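You operate a simulated robot arm through the tools that you are given. There is no shell and no other tool. Be economical: measure what you need, move in short steps, check, and stop when the job is done.

Carry out the task below with a simulated robot arm. There is one attempt and no reset: what you move stays moved.

TASK
Level the trailer by the grey jockey crank, then unbolt and drop the gate.

The check looks at the end state, three seconds after you hand in, the way a careful person would. Anything else that was tipped, shoved, dropped, spilled or broken makes it a failure.

THE ROBOT
A 7-joint arm with a four-finger gripper on a trunk, on a base that drives. Base frame: it is fixed to the floor where the robot stands at the start and does not move with it; the origin is under the middle of the robot, x ahead of it, y to its left, z up. Lengths are in mm, angles in rad, forces in N, time in s.
Its first joint turns from -1.204 to 3.002 rad. Places, roughly: grey jockey crank [900, 0, 700]; red gate bolt [0, -2100, 700]; tail gate [-300, -1800, 600]; yellow gate bolt [-600, -1600, 700]. Payload 3.67 kg.
Tool frame: the origin (TCP) lies between the finger pads and is the grasp point; the fingertips stand 28 mm ahead of it; z points along the fingers, y is the line along which they close. Largest opening 112 mm; the body of the gripper starts 73 mm behind the TCP.
Orientation is that of the tool frame in the base frame, as a unit quaternion [w, x, y, z]. With the fingers straight down and closing along the base's y, the tool's x points along the base's -x, its y along +y and its z along -z.

THE INTERFACE
- The arm moves only by the tool servo_tool. Its argument "commands" is a list of rows, each a list of 7 numbers: the shift along the base's x, y, z in mm, then the turn, a rotation vector about the base's x, y, z in rad, then the gripper command, from -1 (fully open) to 1 (shut), values between in proportion. In form: [[x, y, z, rx, ry, rz, gripper], ...]. A call has 1 to 20 rows; each row is the pose to reach, as a shift and turn from the pose commanded when the call began. Rows are played at 5 a second. More than 50 mm and 0.15 rad between two rows, or a gripper value outside its range, and nothing of the call is played. A pose out of reach is approached as far as the arm can. The call stops where the force on the tool passes 90 N (or 10 N more than at its start, if that is more) or the arm is blocked; 0.2 s more then pass. Each finger halts on what it meets, pressing with about 21 N; the grip force reading is that of the motor and also rises with nothing between the fingers. The clock runs only during rows and for 0.2 s after the last one: add rows that repeat a pose to give the fingers time. It gives the time, the measured TCP pose, the force on the tool (base axes), the opening and the grip force at its end, in the units of the frame above (readings bear some noise), with the torque about the TCP (base axes, N m) and any sound that the robot's microphone picked up.
- Cameras (640 x 400 px; columns grow to the right, rows downward): "scene" is now at [137.2, -1.4, 1417]; the picture's right is [0.02, -1.00, -0.00], its down [-0.60, -0.01, -0.80] and it looks along [0.80, 0.02, -0.60] (base axes); focal length 252 px, centre (320, 200). "wrist" rides on the gripper at [60, -18, -104] in the tool frame; the picture's right is [0.29, 0.96, 0.00], its down [-0.80, 0.24, -0.55] and it looks along [-0.53, 0.16, 0.83] (tool axes); focal length 234 px, centre (320, 200). There is no depth. A picture from a camera that has moved, and an enlarged one, comes with that camera's place and axes in the base frame and with its lens.
- camera(camera): a new picture of that camera. No time passes.
- move_column(by): slides the trunk up (or, below 0, down) by that many mm; the arm and the scene camera ride with it, the base frame stays. It gives what a move gives, with no picture.
- roll_base(legs): drives the robot by 1 to 6 legs, each [ahead, turn to the left] in mm and rad, along the robot's own axes; the way and the turn of a leg run together, so that a leg with both is an arc; at most 1500 mm and 3.142 rad a leg. The arm and the cameras ride along, it lands a little off, and it stops where it bumps. It gives what a move gives.
- aim_head(pan, tilt): turns the head with the scene camera to pan (to the left, within 1.501 rad either way) and tilt (down, from -0.506 to 1.204), counted from straight ahead of the robot. It gives what a move gives.
- enlarge(camera, box): a new picture of the part [left, top, right, bottom] of that camera's present view, enlarged. No time passes.
- job_done(): hands the job in; it is judged then, once.

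Work in short steps. Places have to be worked out from the pictures, the camera data and where the tool is seen: move nearer, look again, correct. Check each grasp and each placing, and mend what went wrong. You have 120 turns and 90 pictures in all, those below and enlarged ones among them. Open the gripper and draw the arm clear of the work before you hand the job in, unless the task says otherwise; then end with one line.

The tools are called after "Emit:" as a command line: name --pt "numbers of a row" for each row, then --argument value for the rest, lists and objects as JSON in quotes. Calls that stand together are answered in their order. servo_tool: Moves the arm, as the interface text tells. Its arguments: {"type":"object","properties":{"commands":{"type":"array","items":{"type":"array","items":{"type":"number"}}}},"required":["commands"]} The other tools are called the same way: move_column (by) slides the trunk up or down; roll_base (legs) drives the base; aim_head (pan, tilt) turns the head that bears the scene camera; camera (camera) takes a picture; enlarge (camera, box) takes an enlarged picture of a part of a camera's view; job_done () hands the job in.

At the start:

```text
time: 0.0
ee_pos: [688.9, 2.1, 1020.7]
tool_rot: [0.0, 0.0, 1.0, 0.0]
ft_force: [0.3, -0.5, 0.7]
torque: [0.01, 0.01, 0.0]
grip_width: 112.0
finger_force: 0.1
trunk travel left (down, up): [-550.0, 290.0]
robot x, y, heading: [-3.1, -0.9, -0.0]
head pan, tilt: [0.024, 0.649]
```

scene: 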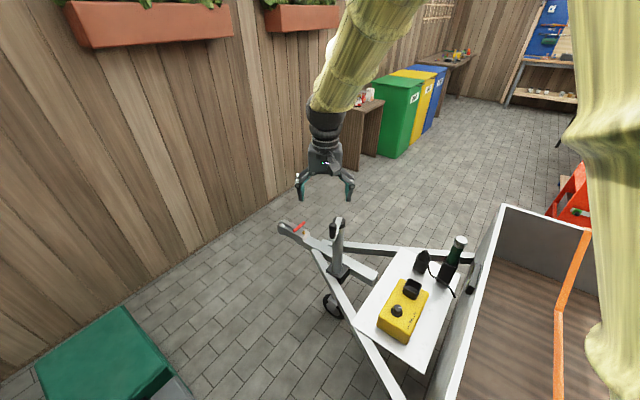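
wrist: 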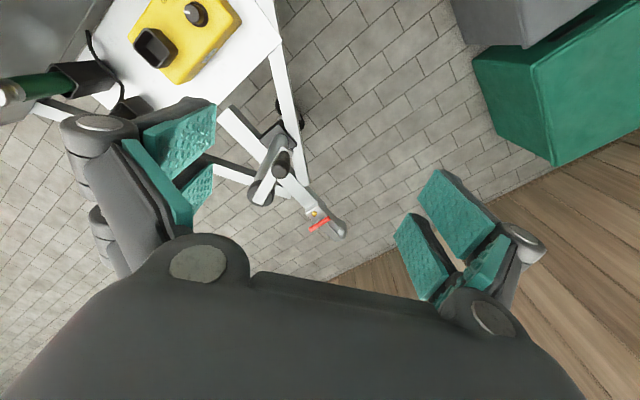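

The jockey wheel with its crank stands just ahead, below the gripper. I look closer at it and at the white board with the yellow box (perhaps a level gauge).

Emit:
enlarge --camera "scene" --box '[260, 190, 480, 350]'

Emit:
enlarge --camera "wrist" --box '[200, 90, 380, 260]'

Emit:
aim_head --pan -0.9 --tilt 0.65

Emit:
camera --camera "scene"

```text
2.50 times, centred on (370, 270) of scene
camera zoom: at [137.2, -1.4, 1417.0], right [0.02, -1.0, 0.0], down [-0.6, -0.01, -0.8], along [0.8, 0.02, -0.6], focal length 629 px, centre (195, 25)
```

zoom: 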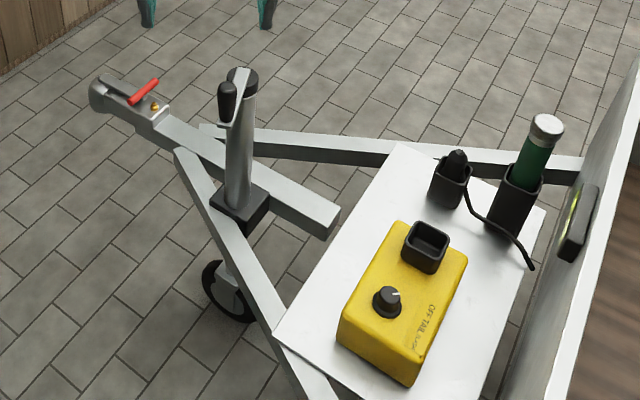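

```text
2.35 times, centred on (290, 175) of wrist
camera zoom: at [629.4, -15.2, 1126.1], right [-0.29, 0.96, 0.0], down [0.8, 0.24, 0.55], along [0.53, 0.16, -0.83], focal length 551 px, centre (391, 259)
```

zoom: 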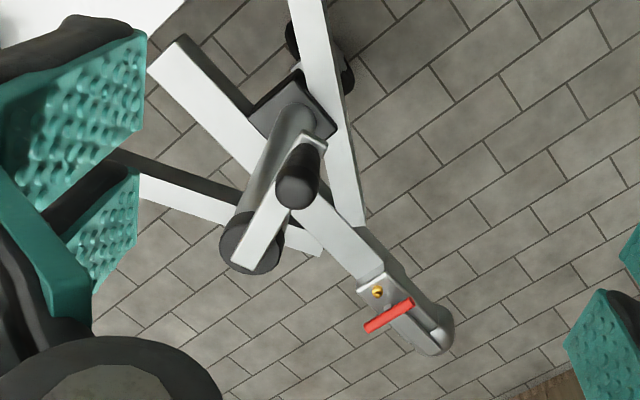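

```text
time: 1.2
ee_pos: [690.1, 2.3, 1021.1]
tool_rot: [0.0, 0.0, 1.0, 0.0]
ft_force: [0.6, 0.3, 0.1]
torque: [0.0, 0.0, 0.02]
grip_width: 112.1
finger_force: 0.1
trunk travel left (down, up): [-550.0, 290.0]
robot x, y, heading: [2.3, -0.7, -0.002]
head pan, tilt: [-0.901, 0.649]
```

```text
85 pictures are left
camera scene: at [104.4, -71.5, 1417.0], right [-0.78, -0.62, 0.0], down [-0.38, 0.47, -0.8], along [0.5, -0.62, -0.6], focal length 252 px, centre (320, 200)
```

scene: 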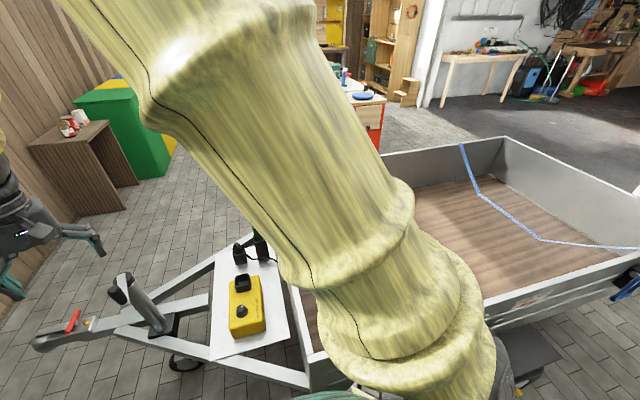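

The crank hub is near (894,-54,751) and its knob, standing up, near (800,-29,809). A level vial seems to sit on the trailer's front wall; I look back at it closely.

Emit:
aim_head --pan 0.0 --tilt 0.75

Emit:
enlarge --camera "scene" --box '[430, 200, 510, 250]'

Emit:
enlarge --camera "scene" --box '[270, 170, 370, 250]'

```text
time: 2.4
ee_pos: [688.9, 1.3, 1020.6]
tool_rot: [0.0, 0.0, 1.0, 0.0]
ft_force: [0.0, -0.2, -0.2]
torque: [0.02, -0.02, 0.01]
grip_width: 112.1
finger_force: 0.1
trunk travel left (down, up): [-550.0, 290.0]
robot x, y, heading: [-0.2, -1.2, 0.002]
head pan, tilt: [0.0, 0.75]
```

```text
8.00 times, centred on (470, 225) of scene
camera zoom: at [133.3, -3.6, 1408.4], right [0.0, -1.0, 0.0], down [-0.68, 0.0, -0.73], along [0.73, 0.0, -0.68], focal length 2012 px, centre (-880, 0)
```

zoom: 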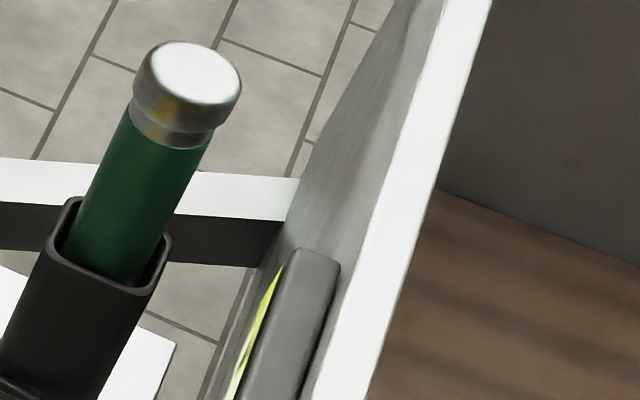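

```text
5.00 times, centred on (320, 210) of scene
camera zoom: at [133.3, -3.6, 1408.4], right [0.0, -1.0, 0.0], down [-0.68, 0.0, -0.73], along [0.73, 0.0, -0.68], focal length 1258 px, centre (320, 150)
```

zoom: 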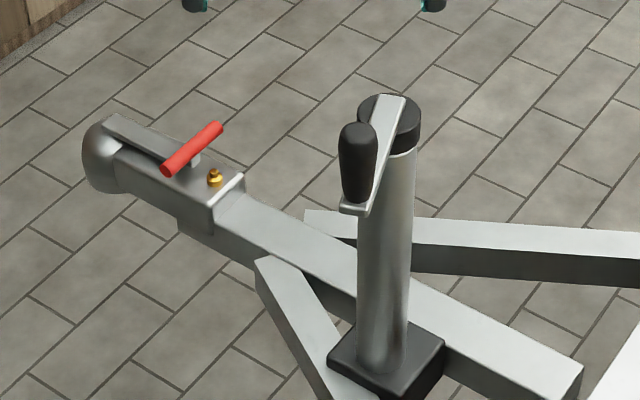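

The vial faces the nose side, so I turn the wrist camera towards it, high above the drawbar.

Emit:
servo_tool --pt "3 -10 -5 0 0 -0.14 -1" --pt "6 -20 -10 0 0 -0.28 -1" --pt "9 -30 -15 0 0 -0.42 -1" --pt "12 -40 -20 0 0 -0.56 -1" --pt "15 -50 -25 0 0 -0.7 -1" --pt "18 -60 -30 0 0 -0.84 -1" --pt "21 -70 -35 0 0 -0.98 -1" --pt "24 -80 -40 0 0 -1.12 -1" --pt "27 -90 -45 0 0 -1.26 -1" --pt "30 -100 -50 0 0 -1.4 -1" --pt "33 -110 -55 0 0 -1.54 -1" --pt "36 -120 -60 0 0 -1.68 -1" --pt "39 -130 -65 0 0 -1.82 -1" --pt "42 -140 -70 0 0 -1.96 -1" --pt "45 -150 -75 0 0 -2.1 -1"

Emit:
camera --camera "wrist"

```text
time: 5.8
ee_pos: [739.7, -178.5, 956.6]
tool_rot: [-0.043, 0.883, 0.467, 0.028]
ft_force: [0.4, -0.1, 0.9]
torque: [0.03, 0.01, 0.0]
grip_width: 111.9
finger_force: 0.1
trunk travel left (down, up): [-550.0, 290.0]
robot x, y, heading: [2.8, -1.3, -0.0]
head pan, tilt: [0.0, 0.75]
stopped in row 15: the arm was blocked; the commanded pose is now the measured one
```

```text
82 pictures are left
camera wrist: at [756.9, -128.9, 1066.9], right [0.95, -0.3, -0.02], down [-0.26, -0.85, 0.47], along [-0.16, -0.44, -0.88], focal length 234 px, centre (320, 200)
```

wrist: 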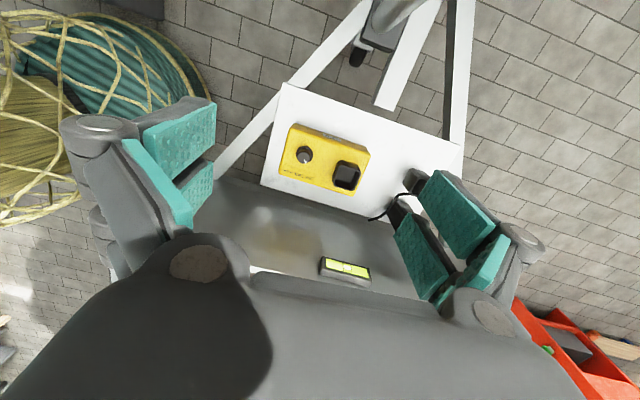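

The vial is in view; the wrist reached its joint limit. I enlarge the vial.

Emit:
enlarge --camera "wrist" --box '[305, 248, 385, 298]'

```text
8.00 times, centred on (345, 273) of wrist
camera zoom: at [756.9, -128.9, 1066.9], right [0.95, -0.3, -0.02], down [-0.26, -0.85, 0.47], along [-0.16, -0.44, -0.88], focal length 1873 px, centre (120, -384)
```

zoom: 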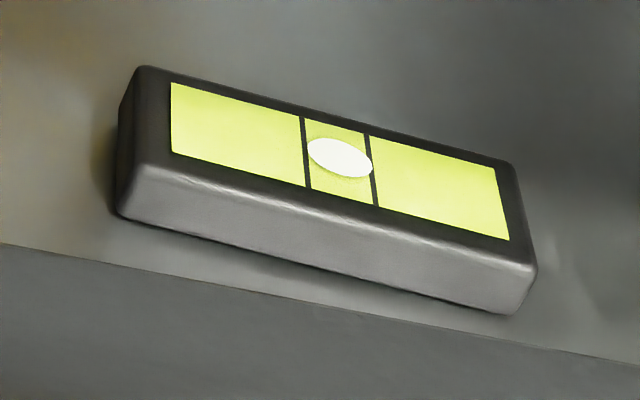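

The bubble sits between the lines, so this vial (across the trailer) hardly tells pitch. I bring the arm back in and look for another level along the trailer.

Emit:
servo_tool --pt "-10 15 10 0 0 0.14 -1" --pt "-20 30 20 0 0 0.28 -1" --pt "-30 45 30 0 0 0.42 -1" --pt "-40 60 40 0 0 0.56 -1" --pt "-50 75 50 0 0 0.7 -1" --pt "-60 90 60 0 0 0.84 -1" --pt "-70 105 70 0 0 0.98 -1" --pt "-80 120 80 0 0 1.12 -1" --pt "-90 135 90 0 0 1.26 -1" --pt "-105 150 100 0 0 1.4 -1" --pt "-120 160 110 0 0 1.54 -1" --pt "-140 170 120 0 0 1.68 -1" --pt "-160 180 130 0 0 1.82 -1" --pt "-180 180 140 0 0 1.96 -1"

Emit:
aim_head --pan -1.3 --tilt 0.6

Emit:
camera --camera "scene"

```text
time: 8.8
ee_pos: [558.4, 0.9, 1098.6]
tool_rot: [-0.044, 0.101, 0.994, -0.02]
ft_force: [0.9, -0.5, 0.1]
torque: [0.02, -0.03, 0.0]
grip_width: 112.0
finger_force: 0.2
trunk travel left (down, up): [-550.0, 290.0]
robot x, y, heading: [2.3, 1.9, 0.005]
head pan, tilt: [0.0, 0.75]
```

```text
time: 10.3
ee_pos: [559.3, 1.7, 1097.2]
tool_rot: [-0.046, 0.102, 0.994, -0.018]
ft_force: [0.1, 0.4, 0.2]
torque: [-0.03, 0.0, -0.05]
grip_width: 112.0
finger_force: 0.0
trunk travel left (down, up): [-550.0, 290.0]
robot x, y, heading: [-0.0, 1.5, 0.007]
head pan, tilt: [-1.3, 0.6]
```

```text
80 pictures are left
camera scene: at [74.1, -88.7, 1421.3], right [-0.96, -0.27, 0.0], down [-0.15, 0.54, -0.82], along [0.22, -0.79, -0.57], focal length 252 px, centre (320, 200)
```

scene: 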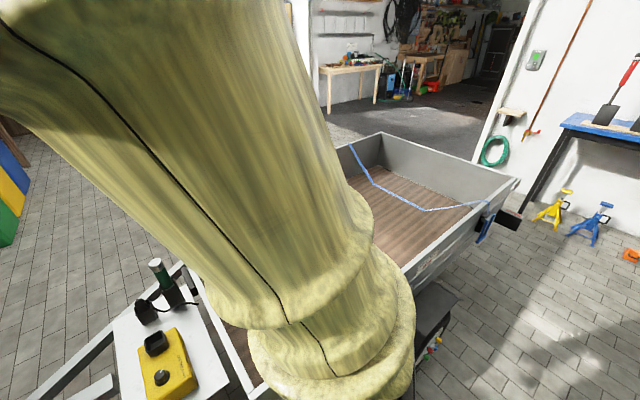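

I need to see the gate and side. I turn right and drive back away from the trailer's left side, then look at it.

Emit:
roll_base --legs '[[0, -2.6], [1100, 0]]'

Emit:
aim_head --pan 1.3 --tilt 0.4

Emit:
camera --camera "scene"

```text
time: 22.3
ee_pos: [-1498.0, -711.5, 1097.3]
tool_rot: [-0.029, 0.992, 0.118, 0.041]
ft_force: [0.4, 0.2, -0.7]
torque: [0.03, 0.0, -0.02]
grip_width: 112.1
finger_force: 0.0
trunk travel left (down, up): [-550.0, 290.0]
robot x, y, heading: [-991.6, -465.4, -2.697]
head pan, tilt: [-1.3, 0.6]
```

```text
time: 24.6
ee_pos: [-1496.6, -710.6, 1097.8]
tool_rot: [-0.029, 0.992, 0.117, 0.04]
ft_force: [-0.1, -0.2, 0.1]
torque: [0.0, 0.01, -0.01]
grip_width: 112.0
finger_force: 0.0
trunk travel left (down, up): [-550.0, 290.0]
robot x, y, heading: [-996.7, -469.6, -2.701]
head pan, tilt: [1.3, 0.4]
```

```text
79 pictures are left
camera scene: at [-1022.8, -584.8, 1439.5], right [-0.99, -0.17, 0.0], down [-0.07, 0.38, -0.92], along [0.16, -0.91, -0.39], focal length 252 px, centre (320, 200)
```

scene: 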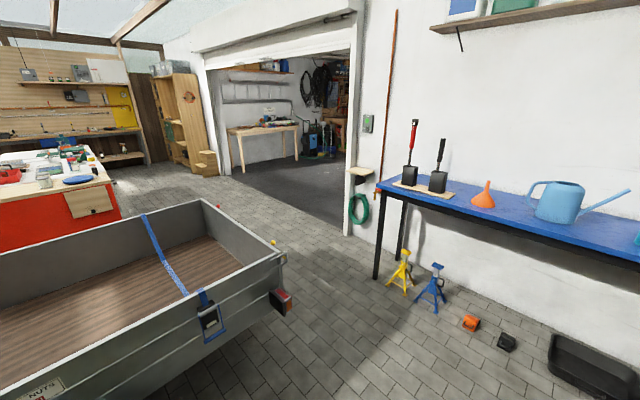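

The bolt tips (red, yellow) show at the gate corners. I drive along the left side towards the rear corner and face the gate.

Emit:
roll_base --legs '[[0, 0.95], [1000, 0], [0, 1.45]]'

Emit:
aim_head --pan 0.4 --tilt 0.6

Emit:
camera --camera "scene"

```text
time: 35.8
ee_pos: [-680.0, -1663.4, 1098.5]
tool_rot: [-0.049, 0.289, 0.956, -0.009]
ft_force: [0.4, -0.2, -0.2]
torque: [-0.03, 0.0, -0.02]
grip_width: 112.0
finger_force: 0.0
trunk travel left (down, up): [-550.0, 290.0]
robot x, y, heading: [-1197.8, -1459.1, -0.384]
head pan, tilt: [1.3, 0.4]
```

```text
time: 37.0
ee_pos: [-678.6, -1663.1, 1099.5]
tool_rot: [-0.049, 0.289, 0.956, -0.01]
ft_force: [-0.1, 0.3, -0.1]
torque: [0.05, 0.01, 0.01]
grip_width: 112.0
finger_force: 0.0
trunk travel left (down, up): [-550.0, 290.0]
robot x, y, heading: [-1202.1, -1459.2, -0.38]
head pan, tilt: [0.4, 0.6]
```

```text
78 pictures are left
camera scene: at [-1063.5, -1478.8, 1421.3], right [0.02, -1.0, 0.0], down [-0.56, -0.01, -0.83], along [0.82, 0.02, -0.56], focal length 252 px, centre (320, 200)
```

scene: 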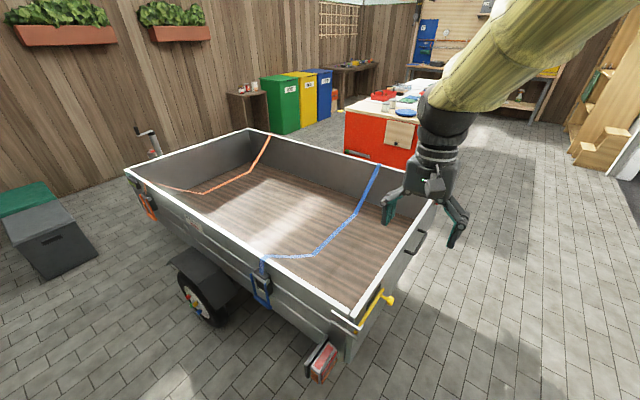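

From the rim's vanishing point the nose seems a little high. I enlarge for exact rim corners and the gate details.

Emit:
enlarge --camera "scene" --box '[110, 115, 270, 215]'

Emit:
enlarge --camera "scene" --box '[290, 185, 450, 385]'

```text
4.00 times, centred on (190, 165) of scene
camera zoom: at [-1063.5, -1478.8, 1421.3], right [0.02, -1.0, 0.0], down [-0.56, -0.01, -0.83], along [0.82, 0.02, -0.56], focal length 1006 px, centre (840, 340)
```

zoom: 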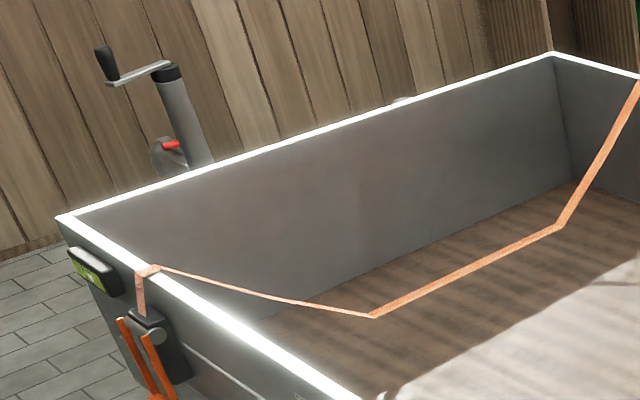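

```text
2.00 times, centred on (370, 285) of scene
camera zoom: at [-1063.5, -1478.8, 1421.3], right [0.02, -1.0, 0.0], down [-0.56, -0.01, -0.83], along [0.82, 0.02, -0.56], focal length 503 px, centre (220, 30)
```

zoom: 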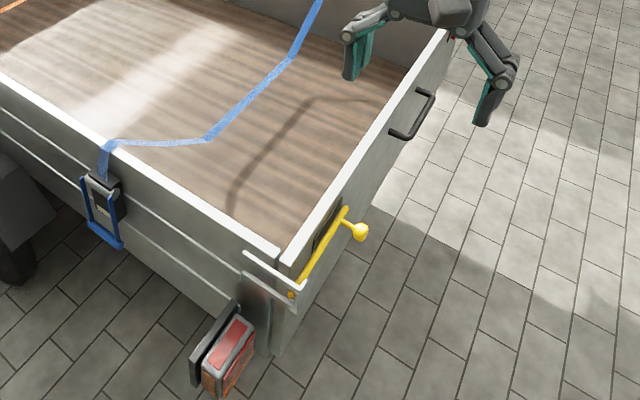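

A second vial sits on the left side near the front: that's the pitch level. Enlarge it.

Emit:
enlarge --camera "scene" --box '[122, 172, 146, 192]'

```text
16.00 times, centred on (134, 182) of scene
camera zoom: at [-1063.5, -1478.8, 1421.3], right [0.02, -1.0, 0.0], down [-0.56, -0.01, -0.83], along [0.82, 0.02, -0.56], focal length 4024 px, centre (3296, 488)
```

zoom: 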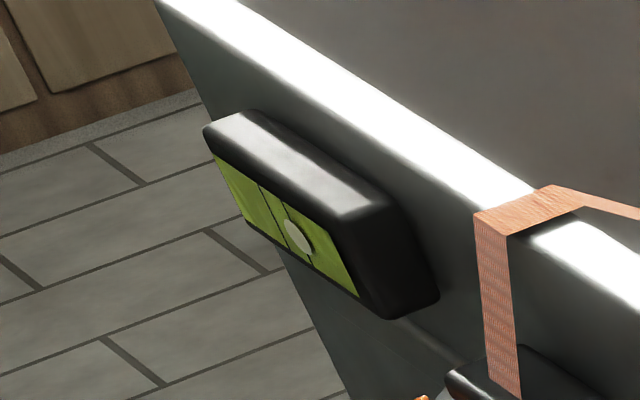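

The bubble looks off towards the rear line. I drive back to the start stance to get a frontal view of this vial and work the crank.

Emit:
roll_base --legs '[[0, 1.75], [1010, 0], [0, -0.92], [1090, 0], [0, -0.44]]'

Emit:
aim_head --pan -0.9 --tilt 1.1

Emit:
camera --camera "scene"

```text
time: 55.1
ee_pos: [520.3, 33.0, 1098.1]
tool_rot: [-0.045, 0.092, 0.995, -0.019]
ft_force: [0.0, 0.0, 1.4]
torque: [0.0, 0.04, -0.01]
grip_width: 112.1
finger_force: 0.0
trunk travel left (down, up): [-550.0, 290.0]
robot x, y, heading: [-40.2, 16.4, 0.019]
head pan, tilt: [0.4, 0.6]
```

```text
time: 56.6
ee_pos: [521.2, 32.8, 1097.9]
tool_rot: [-0.046, 0.092, 0.994, -0.019]
ft_force: [0.4, -0.7, -1.2]
torque: [-0.01, -0.01, -0.01]
grip_width: 111.9
finger_force: 0.1
trunk travel left (down, up): [-550.0, 290.0]
robot x, y, heading: [-37.9, 16.9, 0.024]
head pan, tilt: [-0.901, 1.1]
```

```text
74 pictures are left
camera scene: at [52.7, -33.4, 1382.7], right [-0.77, -0.64, 0.0], down [-0.57, 0.69, -0.45], along [0.29, -0.35, -0.89], focal length 252 px, centre (320, 200)
```

scene: 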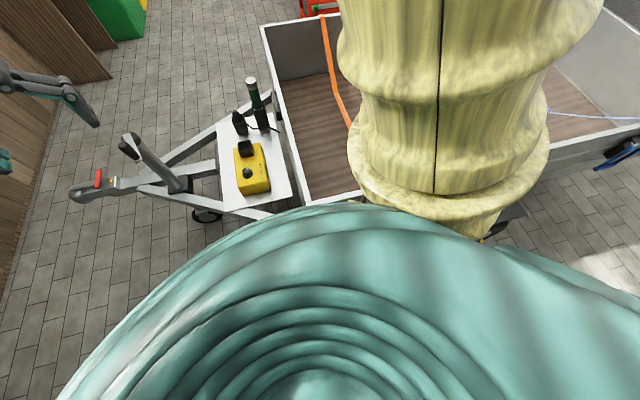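

The robot's own shoulder hides the vial. I restance at about (150,300) facing −y so the crank is on the arm's left and the head can see the vial.

Emit:
roll_base --legs '[[0, 0.96], [340, 0], [0, -2.5]]'

Emit:
aim_head --pan -0.1 --tilt 0.85

Emit:
camera --camera "scene"

```text
time: 60.1
ee_pos: [295.7, 521.2, 1097.0]
tool_rot: [-0.032, -0.377, 0.925, -0.039]
ft_force: [1.0, 0.9, -1.1]
torque: [-0.18, 0.09, -0.01]
grip_width: 111.9
finger_force: 0.1
trunk travel left (down, up): [-550.0, 290.0]
robot x, y, heading: [-15.3, 52.1, 0.974]
head pan, tilt: [-0.901, 1.1]
stopped in leg 2: the robot was blocked; the commanded pose is now the measured one
```

```text
time: 61.2
ee_pos: [293.7, 516.7, 1100.4]
tool_rot: [-0.03, -0.377, 0.925, -0.038]
ft_force: [-0.3, -0.2, 0.4]
torque: [-0.01, 0.0, 0.05]
grip_width: 111.9
finger_force: 0.1
trunk travel left (down, up): [-550.0, 290.0]
robot x, y, heading: [-14.0, 55.0, 0.98]
head pan, tilt: [-0.099, 0.85]
```

```text
73 pictures are left
camera scene: at [63.6, 150.6, 1400.4], right [0.77, -0.64, 0.0], down [-0.48, -0.58, -0.66], along [0.42, 0.51, -0.75], focal length 252 px, centre (320, 200)
```

scene: 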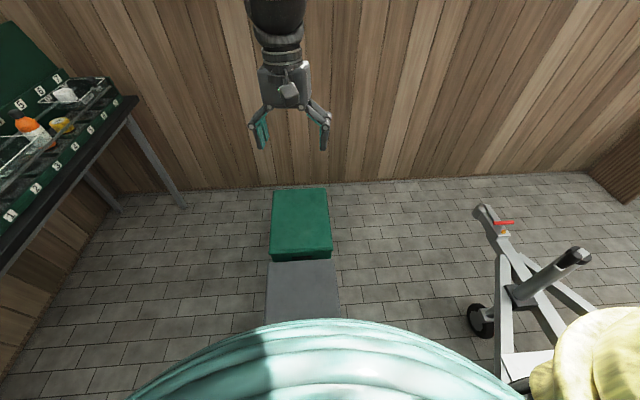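

The base touched the grey chest, so that stance is out. I back away to about (-290,55), turned towards the vial, for a look with the head.

Emit:
roll_base --legs '[[-30, 0], [0, -0.98], [-270, 0], [0, -0.75]]'

Emit:
aim_head --pan 0.1 --tilt 0.85

Emit:
camera --camera "scene"

```text
time: 67.9
ee_pos: [123.3, -338.1, 1099.7]
tool_rot: [-0.049, 0.446, 0.894, -0.003]
ft_force: [0.6, 0.5, -0.1]
torque: [0.04, -0.01, -0.01]
grip_width: 112.2
finger_force: 0.1
trunk travel left (down, up): [-550.0, 290.0]
robot x, y, heading: [-294.7, 27.3, -0.721]
head pan, tilt: [-0.099, 0.85]
```

```text
time: 68.7
ee_pos: [124.5, -338.0, 1100.1]
tool_rot: [-0.048, 0.446, 0.894, -0.002]
ft_force: [-0.1, 0.0, -0.4]
torque: [0.0, 0.03, 0.01]
grip_width: 111.9
finger_force: 0.1
trunk travel left (down, up): [-550.0, 290.0]
robot x, y, heading: [-295.6, 26.2, -0.722]
head pan, tilt: [0.099, 0.85]
```

```text
72 pictures are left
camera scene: at [-195.1, -55.2, 1400.4], right [-0.58, -0.81, 0.0], down [-0.61, 0.44, -0.66], along [0.54, -0.38, -0.75], focal length 252 px, centre (320, 200)
```

scene: 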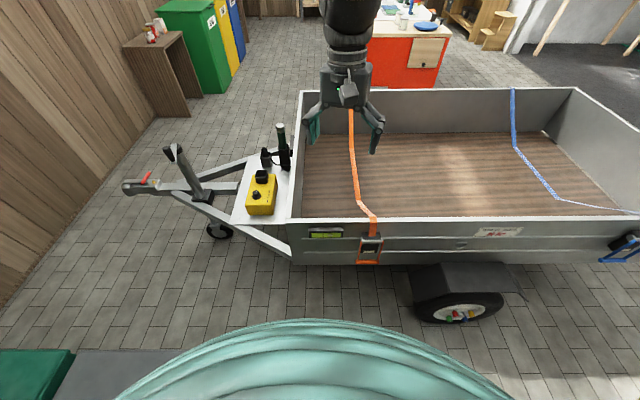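

Excellent view, square on to the side. I enlarge the vial.

Emit:
enlarge --camera "scene" --box '[300, 220, 350, 245]'

Emit:
enlarge --camera "scene" --box '[110, 120, 310, 270]'

```text
12.80 times, centred on (325, 232) of scene
camera zoom: at [-195.1, -55.2, 1400.4], right [-0.58, -0.81, 0.0], down [-0.61, 0.44, -0.66], along [0.54, -0.38, -0.75], focal length 3219 px, centre (256, -216)
```

zoom: 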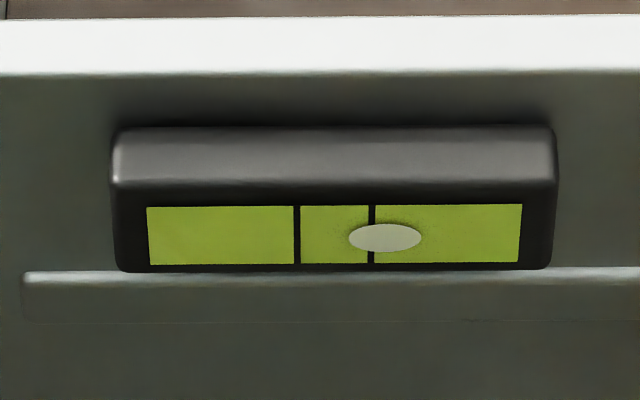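

```text
2.67 times, centred on (210, 195) of scene
camera zoom: at [-195.1, -55.2, 1400.4], right [-0.58, -0.81, 0.0], down [-0.61, 0.44, -0.66], along [0.54, -0.38, -0.75], focal length 671 px, centre (613, 213)
```

zoom: 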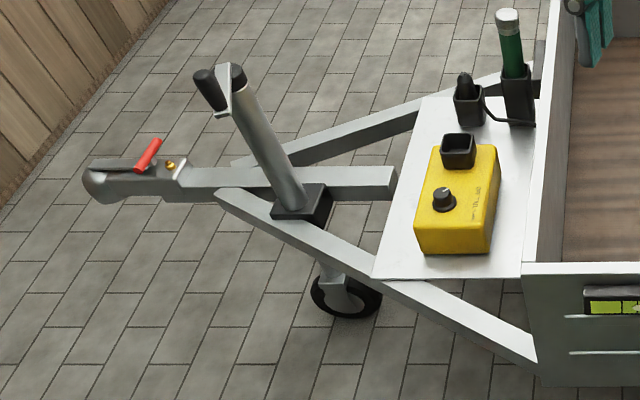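

The bubble is off to the rear (≈50 px of zoom, line half-gap 37): the nose must be raised. I drive back to the start stance and look at the crank with the wrist camera.

Emit:
roll_base --legs '[[0, 0.66], [298, 0], [0, 0.06]]'

Emit:
servo_tool --pt "20 -5 -20 0 0 0 -1" --pt "60 -15 -40 0 0 0 -1" --pt "100 -30 -60 0 0 0 -1"

Emit:
camera --camera "wrist"

Emit:
aim_head --pan 0.0 --tilt 0.65

Emit:
camera --camera "scene"

```text
time: 72.9
ee_pos: [554.8, 10.8, 1100.6]
tool_rot: [-0.044, 0.103, 0.993, -0.019]
ft_force: [0.3, -0.5, -0.3]
torque: [-0.01, 0.01, 0.0]
grip_width: 112.0
finger_force: 0.0
trunk travel left (down, up): [-550.0, 290.0]
robot x, y, heading: [-0.5, 9.4, -0.008]
head pan, tilt: [0.099, 0.85]
```

```text
time: 73.7
ee_pos: [658.9, -20.3, 1041.7]
tool_rot: [-0.045, 0.102, 0.994, -0.019]
ft_force: [0.5, 0.3, -0.6]
torque: [-0.01, 0.05, 0.01]
grip_width: 112.3
finger_force: 0.1
trunk travel left (down, up): [-550.0, 290.0]
robot x, y, heading: [-1.9, 10.4, -0.002]
head pan, tilt: [0.099, 0.85]
```

```text
69 pictures are left
camera wrist: at [606.0, -22.6, 1151.5], right [-0.09, 1.0, -0.02], down [0.88, 0.09, 0.47], along [0.47, 0.02, -0.88], focal length 234 px, centre (320, 200)
```

wrist: 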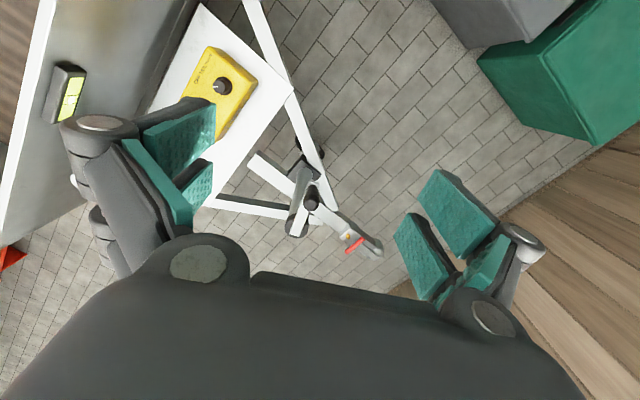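

```text
time: 74.4
ee_pos: [656.1, -19.6, 1043.7]
tool_rot: [-0.044, 0.103, 0.993, -0.019]
ft_force: [0.3, -0.2, -0.9]
torque: [0.02, -0.01, 0.02]
grip_width: 111.9
finger_force: 0.1
trunk travel left (down, up): [-550.0, 290.0]
robot x, y, heading: [-1.8, 5.3, -0.003]
head pan, tilt: [0.0, 0.649]
```

```text
68 pictures are left
camera scene: at [135.5, 4.8, 1416.9], right [0.0, -1.0, 0.0], down [-0.61, 0.0, -0.8], along [0.8, 0.0, -0.61], focal length 252 px, centre (320, 200)
```

scene: 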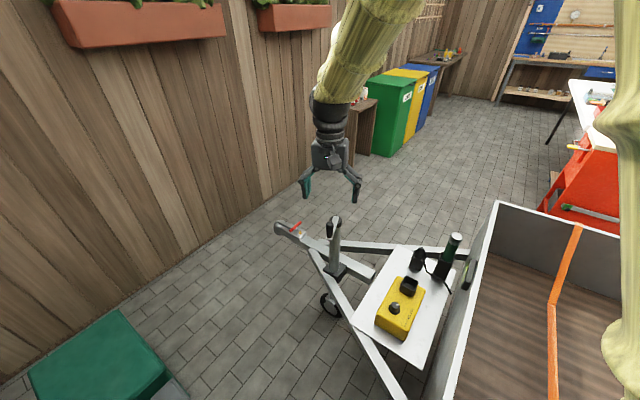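

Now I straighten the tool to vertical and move to above the estimated knob place for a wrist check.

Emit:
servo_tool --pt "25 -2 -25 0.005 -0.015 0 -1" --pt "50 -4 -55 0.01 -0.03 0 -1" --pt "75 -6 -80 0.015 -0.045 0 -1" --pt "100 -7 -105 0.02 -0.06 0 -1" --pt "125 -8 -130 0.025 -0.075 0 -1" --pt "143 -9 -155 0.029 -0.091 0 -1" --pt "143 -9 -155 0.029 -0.091 0 -1"

Emit:
camera --camera "wrist"

Emit:
enlarge --camera "scene" --box '[270, 150, 390, 280]'

```text
time: 76.0
ee_pos: [797.2, -30.3, 884.3]
tool_rot: [-0.001, 0.103, 0.995, 0.0]
ft_force: [-0.5, 0.0, 1.1]
torque: [-0.02, -0.02, -0.04]
grip_width: 111.9
finger_force: 0.1
trunk travel left (down, up): [-550.0, 290.0]
robot x, y, heading: [-1.2, 9.6, 0.003]
head pan, tilt: [0.0, 0.649]
```

```text
67 pictures are left
camera wrist: at [735.7, -34.9, 989.2], right [-0.09, 1.0, 0.0], down [0.83, 0.07, 0.55], along [0.55, 0.05, -0.83], focal length 234 px, centre (320, 200)
```

wrist: 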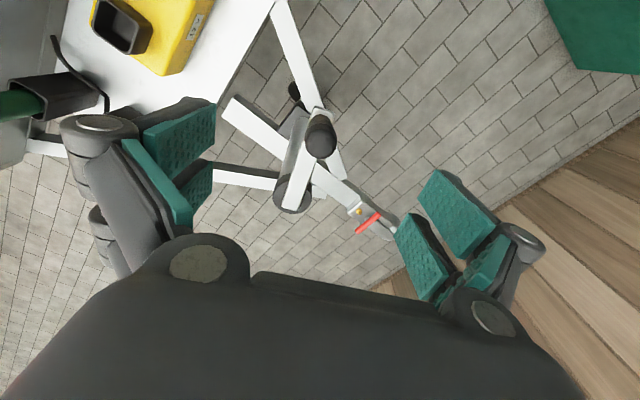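

```text
3.08 times, centred on (330, 215) of scene
camera zoom: at [134.5, 4.9, 1417.1], right [0.0, -1.0, 0.0], down [-0.6, 0.0, -0.8], along [0.8, 0.0, -0.6], focal length 774 px, centre (289, 154)
```

zoom: 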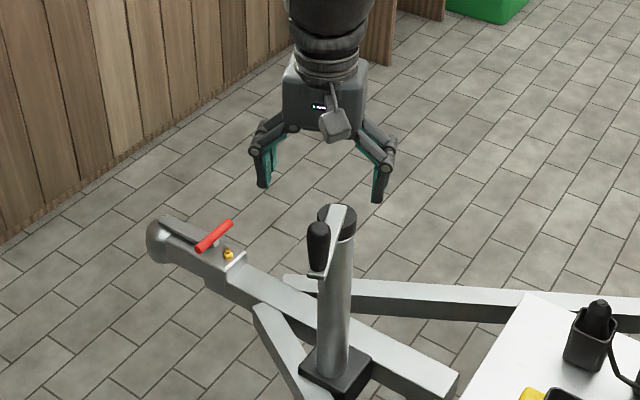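

Two views agree: knob top at about (800,-28,811). I descend to TCP z≈790 and close on the knob.

Emit:
servo_tool --pt "3 2 -30 0 0 0 -1" --pt "3 2 -60 0 0 0 -1" --pt "3 2 -92 0 0 0 -1" --pt "3 2 -92 0 0 0 0.3" --pt "3 2 -92 0 0 0 1" --pt "3 2 -92 0 0 0 1" --pt "3 2 -92 0 0 0 1"

Emit:
camera --camera "wrist"

```text
time: 77.6
ee_pos: [798.9, -27.6, 792.4]
tool_rot: [0.0, 0.104, 0.995, 0.0]
ft_force: [0.8, 0.0, -3.5]
torque: [-0.01, -0.21, 0.1]
grip_width: 28.4
finger_force: 44.9
trunk travel left (down, up): [-550.0, 290.0]
robot x, y, heading: [-1.7, 9.3, -0.007]
head pan, tilt: [0.0, 0.649]
```

```text
65 pictures are left
camera wrist: at [738.0, -32.5, 897.2], right [-0.09, 1.0, 0.0], down [0.83, 0.07, 0.55], along [0.55, 0.05, -0.83], focal length 234 px, centre (320, 200)
```

wrist: 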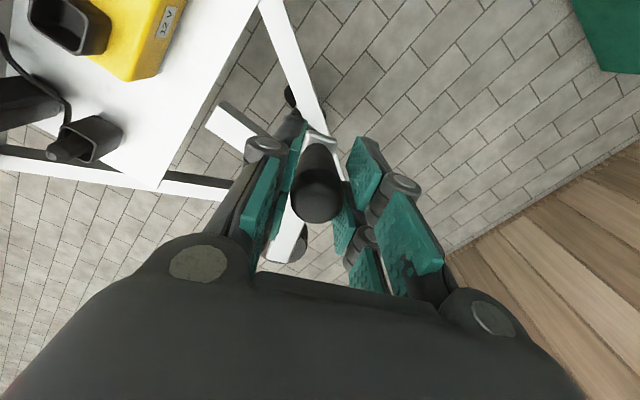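

Knob gripped (28 mm). I try a clockwise turn (seen from above) of 50° in small steps, watching the force.

Emit:
servo_tool --pt "6.4 16.2 0 0 0 0 1" --pt "15.2 31 0 0 0 0 1" --pt "26.5 43.9 0 0 0 0 1" --pt "39.9 54.7 0 0 0 0 1" --pt "54.9 63.1 0 0 0 0 1"

Emit:
enlarge --camera "scene" --box '[270, 150, 390, 280]'

```text
time: 78.8
ee_pos: [856.0, 36.0, 793.4]
tool_rot: [0.0, 0.103, 0.995, 0.0]
ft_force: [-4.1, -3.5, -2.5]
torque: [-0.37, 0.36, -0.36]
grip_width: 27.0
finger_force: 45.3
trunk travel left (down, up): [-550.0, 290.0]
robot x, y, heading: [0.4, 13.3, -0.001]
head pan, tilt: [0.0, 0.649]
```

```text
3.08 times, centred on (330, 215) of scene
camera zoom: at [134.9, 4.7, 1417.2], right [0.0, -1.0, 0.0], down [-0.6, 0.0, -0.8], along [0.8, 0.0, -0.6], focal length 774 px, centre (289, 154)
```

zoom: 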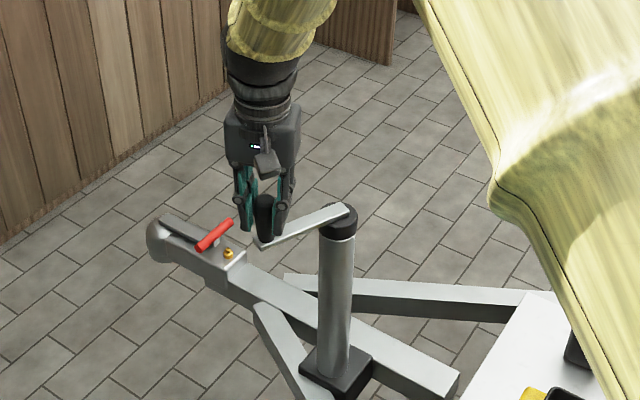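

It turns easily. I do one full clockwise turn following the circle and then compare the drawbar height.

Emit:
servo_tool --pt "33.2 8.3 0 0 0 0 1" --pt "67.3 4.7 0 0 0 0 1" --pt "98.1 -10.3 0 0 0 0 1" --pt "121.8 -35 0 0 0 0 1" --pt "135.8 -66.2 0 0 0 0 1" --pt "138.2 -100.4 0 0 0 0 1" --pt "128.7 -133.3 0 0 0 0 1" --pt "108.6 -161 0 0 0 0 1" --pt "80.2 -180.2 0 0 0 0 1" --pt "47 -188.5 0 0 0 0 1" --pt "12.9 -184.9 0 0 0 0 1" --pt "-17.9 -169.9 0 0 0 0 1" --pt "-41.6 -145.2 0 0 0 0 1" --pt "-55.6 -114 0 0 0 0 1" --pt "-58 -79.8 0 0 0 0 1" --pt "-48.5 -46.9 0 0 0 0 1" --pt "-28.4 -19.2 0 0 0 0 1" --pt "0 0 0 0 0 0 1"

Emit:
enlarge --camera "scene" --box '[270, 150, 390, 280]'

```text
time: 79.7
ee_pos: [962.2, 38.4, 793.5]
tool_rot: [0.005, 0.099, 0.995, 0.009]
ft_force: [22.9, 35.2, -15.7]
torque: [0.52, -0.61, 0.14]
grip_width: 26.8
finger_force: 44.8
trunk travel left (down, up): [-550.0, 290.0]
robot x, y, heading: [-2.7, 10.7, 0.01]
head pan, tilt: [0.0, 0.649]
stopped in row 4: the force on the tool passed its limit at 97 N (the readings are from after the stop); the commanded pose is now the measured one
```

```text
3.08 times, centred on (330, 215) of scene
camera zoom: at [138.5, 6.4, 1416.3], right [0.01, -1.0, 0.0], down [-0.61, -0.01, -0.8], along [0.8, 0.01, -0.61], focal length 774 px, centre (289, 154)
```

zoom: 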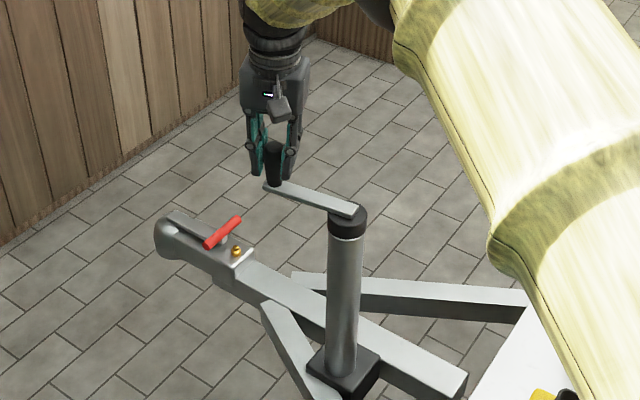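

The force rose radially outward, so my hub centre or radius is off. I look at how the knob sits in the grip.

Emit:
camera --camera "wrist"

Emit:
enlarge --camera "scene" --box '[300, 150, 360, 200]'

```text
62 pictures are left
camera wrist: at [898.4, 30.5, 897.3], right [-0.1, 1.0, 0.02], down [0.82, 0.07, 0.56], along [0.56, 0.07, -0.83], focal length 234 px, centre (320, 200)
```

wrist: 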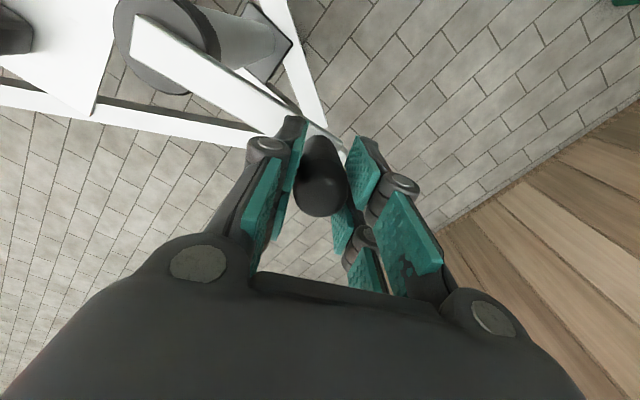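

```text
8.00 times, centred on (330, 175) of scene
camera zoom: at [138.5, 6.4, 1416.3], right [0.01, -1.0, 0.0], down [-0.61, -0.01, -0.8], along [0.8, 0.01, -0.61], focal length 2012 px, centre (240, 400)
```

zoom: 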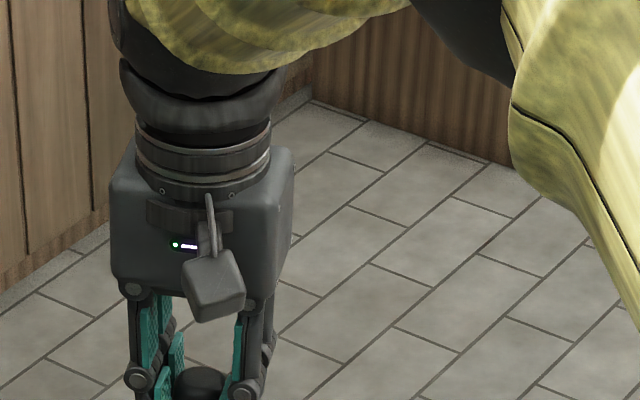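

From this view the hub is nearer (906,-55) with radius ≈104. I continue clockwise with the corrected circle, a quarter at a time.

Emit:
servo_tool --pt "12 -8 0 0 0 0 1" --pt "22.2 -15.9 0 0 0 0 1" --pt "39.8 -36.7 0 0 0 0 1" --pt "51.4 -61.3 0 0 0 0 1" --pt "56.2 -88.1 0 0 0 0 1"

Emit:
camera --camera "wrist"

```text
time: 80.9
ee_pos: [1019.2, -63.2, 793.8]
tool_rot: [0.007, 0.101, 0.995, 0.004]
ft_force: [38.4, -3.1, 20.2]
torque: [0.28, -0.86, 0.24]
grip_width: 26.7
finger_force: 45.2
trunk travel left (down, up): [-550.0, 290.0]
robot x, y, heading: [-0.9, 13.3, 0.008]
head pan, tilt: [0.0, 0.649]
```

```text
60 pictures are left
camera wrist: at [955.7, -69.1, 898.2], right [-0.09, 1.0, 0.01], down [0.82, 0.07, 0.57], along [0.56, 0.06, -0.82], focal length 234 px, centre (320, 200)
```

wrist: 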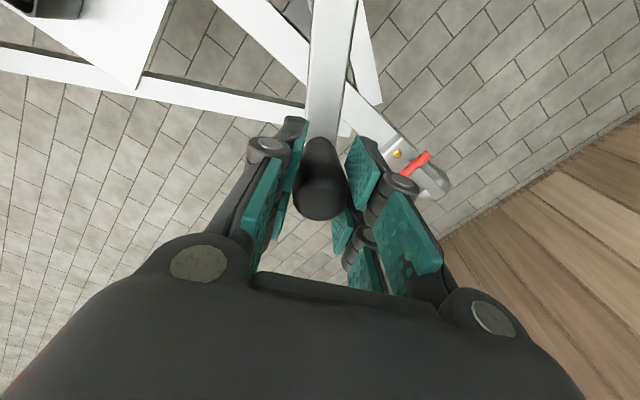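

Fitting all TCP points gives centre ≈(908,-59), radius ≈111. I continue clockwise another quarter.

Emit:
servo_tool --pt "-2.8 -27.7 0 0 0 0 1" --pt "-13.9 -54.5 0 0 0 0 1" --pt "-31.5 -77.5 0 0 0 0 1" --pt "-54.5 -95.1 0 0 0 0 1" --pt "-81.3 -106.2 0 0 0 0 1" --pt "-110 -110 0 0 0 0 1" --pt "-110 -110 0 0 0 0 1"

Emit:
camera --camera "wrist"

```text
time: 82.5
ee_pos: [904.7, -167.5, 793.1]
tool_rot: [0.004, 0.101, 0.995, 0.005]
ft_force: [-0.9, -21.2, 2.3]
torque: [-0.16, -0.34, -0.12]
grip_width: 27.8
finger_force: 45.3
trunk travel left (down, up): [-550.0, 290.0]
robot x, y, heading: [-3.7, 9.4, 0.005]
head pan, tilt: [0.0, 0.649]
```

```text
59 pictures are left
camera wrist: at [842.6, -173.8, 897.6], right [-0.09, 1.0, 0.01], down [0.82, 0.07, 0.56], along [0.56, 0.06, -0.83], focal length 234 px, centre (320, 200)
```

wrist: 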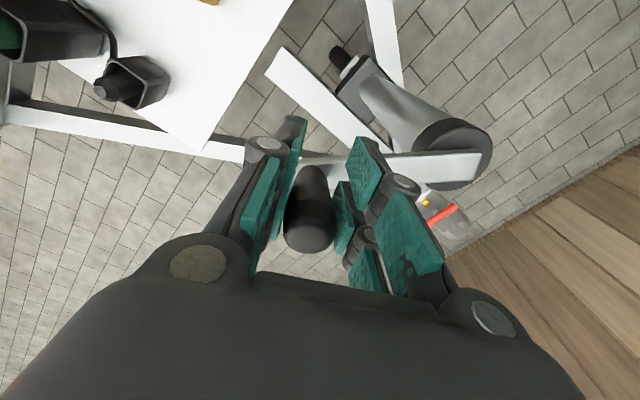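

Accounting for knob slip in the pads, centre ≈(902,-61), R≈108.5. I continue clockwise a further half turn.

Emit:
servo_tool --pt "-27.8 1.1 0 0 0 0 1" --pt "-54.9 9.7 0 0 0 0 1" --pt "-78.7 24.9 0 0 0 0 1" --pt "-97.9 45.8 0 0 0 0 1" --pt "-111 70.9 0 0 0 0 1" --pt "-117.1 98.5 0 0 0 0 1" --pt "-115.9 126.8 0 0 0 0 1" --pt "-107.3 153.9 0 0 0 0 1" --pt "-92.1 177.7 0 0 0 0 1" --pt "-71.2 196.9 0 0 0 0 1" --pt "-46.1 210 0 0 0 0 1" --pt "-18.5 216.1 0 0 0 0 1"

Emit:
camera --camera "wrist"

Emit:
enlarge --camera "scene" --box '[270, 150, 390, 280]'

```text
time: 83.5
ee_pos: [802.3, -137.7, 794.0]
tool_rot: [-0.003, 0.107, 0.994, -0.002]
ft_force: [-38.0, -46.8, 15.7]
torque: [0.41, 0.19, -1.47]
grip_width: 24.7
finger_force: 45.4
trunk travel left (down, up): [-550.0, 290.0]
robot x, y, heading: [-4.9, 9.4, -0.007]
head pan, tilt: [0.0, 0.649]
stopped in row 5: the force on the tool passed its limit at 94 N (the readings are from after the stop); the commanded pose is now the measured one
```

```text
58 pictures are left
camera wrist: at [741.0, -142.1, 900.1], right [-0.08, 1.0, 0.0], down [0.83, 0.07, 0.55], along [0.55, 0.04, -0.84], focal length 234 px, centre (320, 200)
```

wrist: 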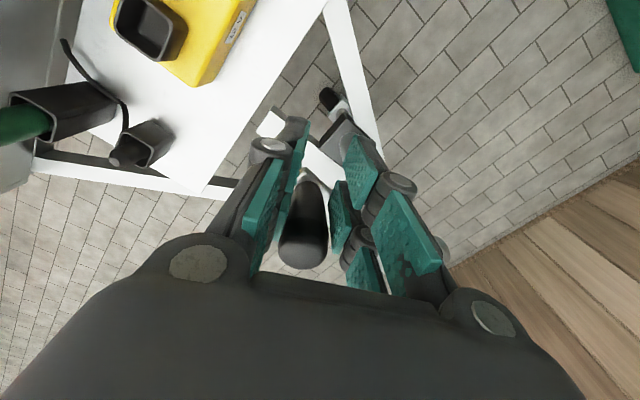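

```text
3.08 times, centred on (330, 215) of scene
camera zoom: at [131.6, -9.7, 1418.4], right [-0.01, -1.0, -0.01], down [-0.6, 0.01, -0.8], along [0.8, 0.0, -0.6], focal length 774 px, centre (289, 154)
```

zoom: 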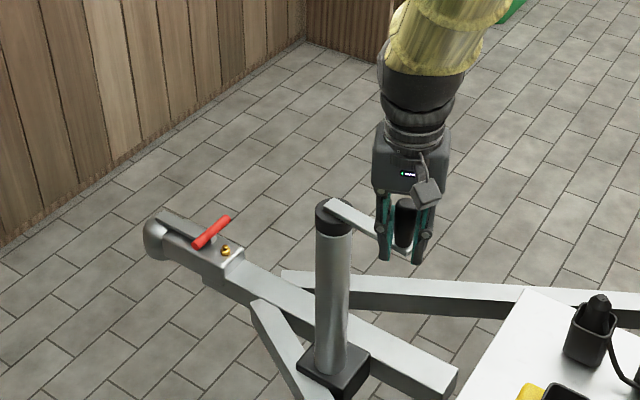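

Before going on I want direction and scale: about 280° clockwise has been turned. I release, raise the arm, and go look at the vial.

Emit:
servo_tool --pt "0 0 0 0 0 0 0" --pt "0 0 0 0 0 0 -0.5" --pt "0 0 0 0 0 0 -1" --pt "0 0 40 0 0 0 -1" --pt "-10 20 85 0 0 0 -1" --pt "-40 40 130 0 0 0 -1" --pt "-80 70 170 0 0 0 -1" --pt "-120 100 210 0 0 0 -1"

Emit:
roll_base --legs '[[-295, 0], [0, -0.72]]'

Emit:
aim_head --pan 0.1 --tilt 0.85

Emit:
enlarge --camera "scene" --box '[285, 210, 365, 250]'

```text
refused: row 5 steps farther than a row can; nothing moved
```

```text
time: 87.5
ee_pos: [223.2, -623.0, 794.8]
tool_rot: [-0.001, 0.441, 0.898, 0.0]
ft_force: [0.2, 0.0, 0.0]
torque: [-0.03, 0.05, 0.0]
grip_width: 0.1
finger_force: 35.7
trunk travel left (down, up): [-550.0, 290.0]
robot x, y, heading: [-302.4, 8.1, -0.715]
head pan, tilt: [0.0, 0.649]
```

```text
time: 88.2
ee_pos: [223.8, -622.6, 793.1]
tool_rot: [0.0, 0.44, 0.898, 0.0]
ft_force: [0.6, 0.2, 0.5]
torque: [0.0, 0.02, 0.01]
grip_width: 0.0
finger_force: 36.2
trunk travel left (down, up): [-550.0, 290.0]
robot x, y, heading: [-301.9, 10.3, -0.709]
head pan, tilt: [0.099, 0.85]
```

```text
8.00 times, centred on (325, 230) of scene
camera zoom: at [-199.0, -72.8, 1400.4], right [-0.57, -0.82, 0.0], down [-0.62, 0.43, -0.66], along [0.54, -0.38, -0.75], focal length 2012 px, centre (280, -40)
```

zoom: 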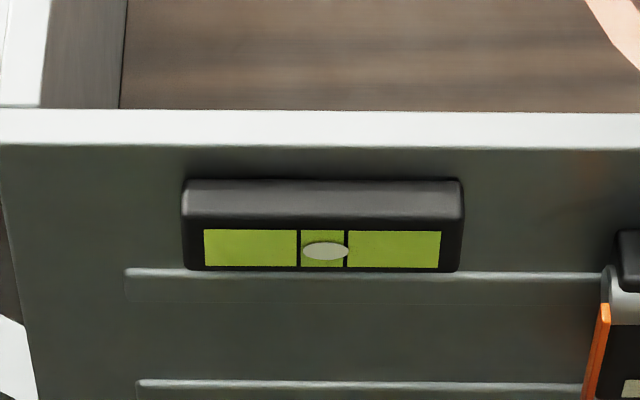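

Warning to self: that drive ran with the grip still on the knob; it slid free without a bump. The bubble is now nearly centred. I check closely, and check the scene for harm.

Emit:
enlarge --camera "scene" --box '[305, 225, 345, 250]'

Emit:
camera --camera "scene"

```text
16.00 times, centred on (325, 238) of scene
camera zoom: at [-199.0, -72.8, 1400.4], right [-0.57, -0.82, 0.0], down [-0.62, 0.43, -0.66], along [0.54, -0.38, -0.75], focal length 4024 px, centre (240, -400)
```

zoom: 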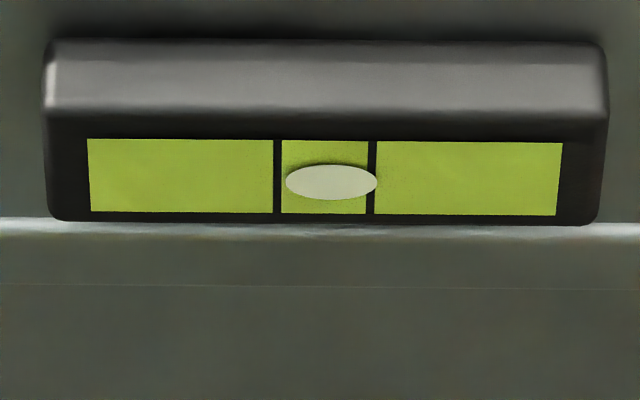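

```text
54 pictures are left
camera scene: at [-199.0, -72.8, 1400.4], right [-0.57, -0.82, 0.0], down [-0.62, 0.43, -0.66], along [0.54, -0.38, -0.75], focal length 252 px, centre (320, 200)
```

scene: 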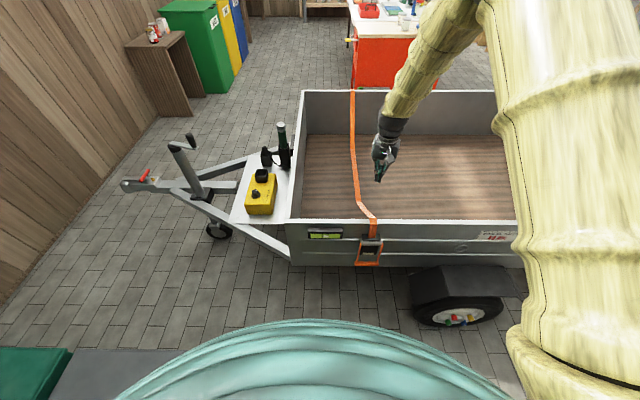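

Nothing was harmed. The bubble is still ~0.14 half-gaps to the rear, so about 30° more clockwise will centre it. I raise the arm and open the gripper first.

Emit:
servo_tool --pt "0 0 40 0 0 0 -1" --pt "0 0 80 0 0 0 -1" --pt "0 0 120 0 0 0 -1" --pt "0 0 160 0 0 0 -1" --pt "-20 20 190 0 0 0 -1" --pt "-40 50 220 0 0 0 -1" --pt "-55 90 240 0 0 0 -1"

```text
time: 89.8
ee_pos: [168.5, -531.3, 1032.9]
tool_rot: [0.0, 0.441, 0.898, 0.0]
ft_force: [0.2, 1.3, -0.6]
torque: [-0.03, -0.01, 0.01]
grip_width: 112.0
finger_force: 0.1
trunk travel left (down, up): [-550.0, 290.0]
robot x, y, heading: [-301.5, 7.4, -0.709]
head pan, tilt: [0.099, 0.85]
```

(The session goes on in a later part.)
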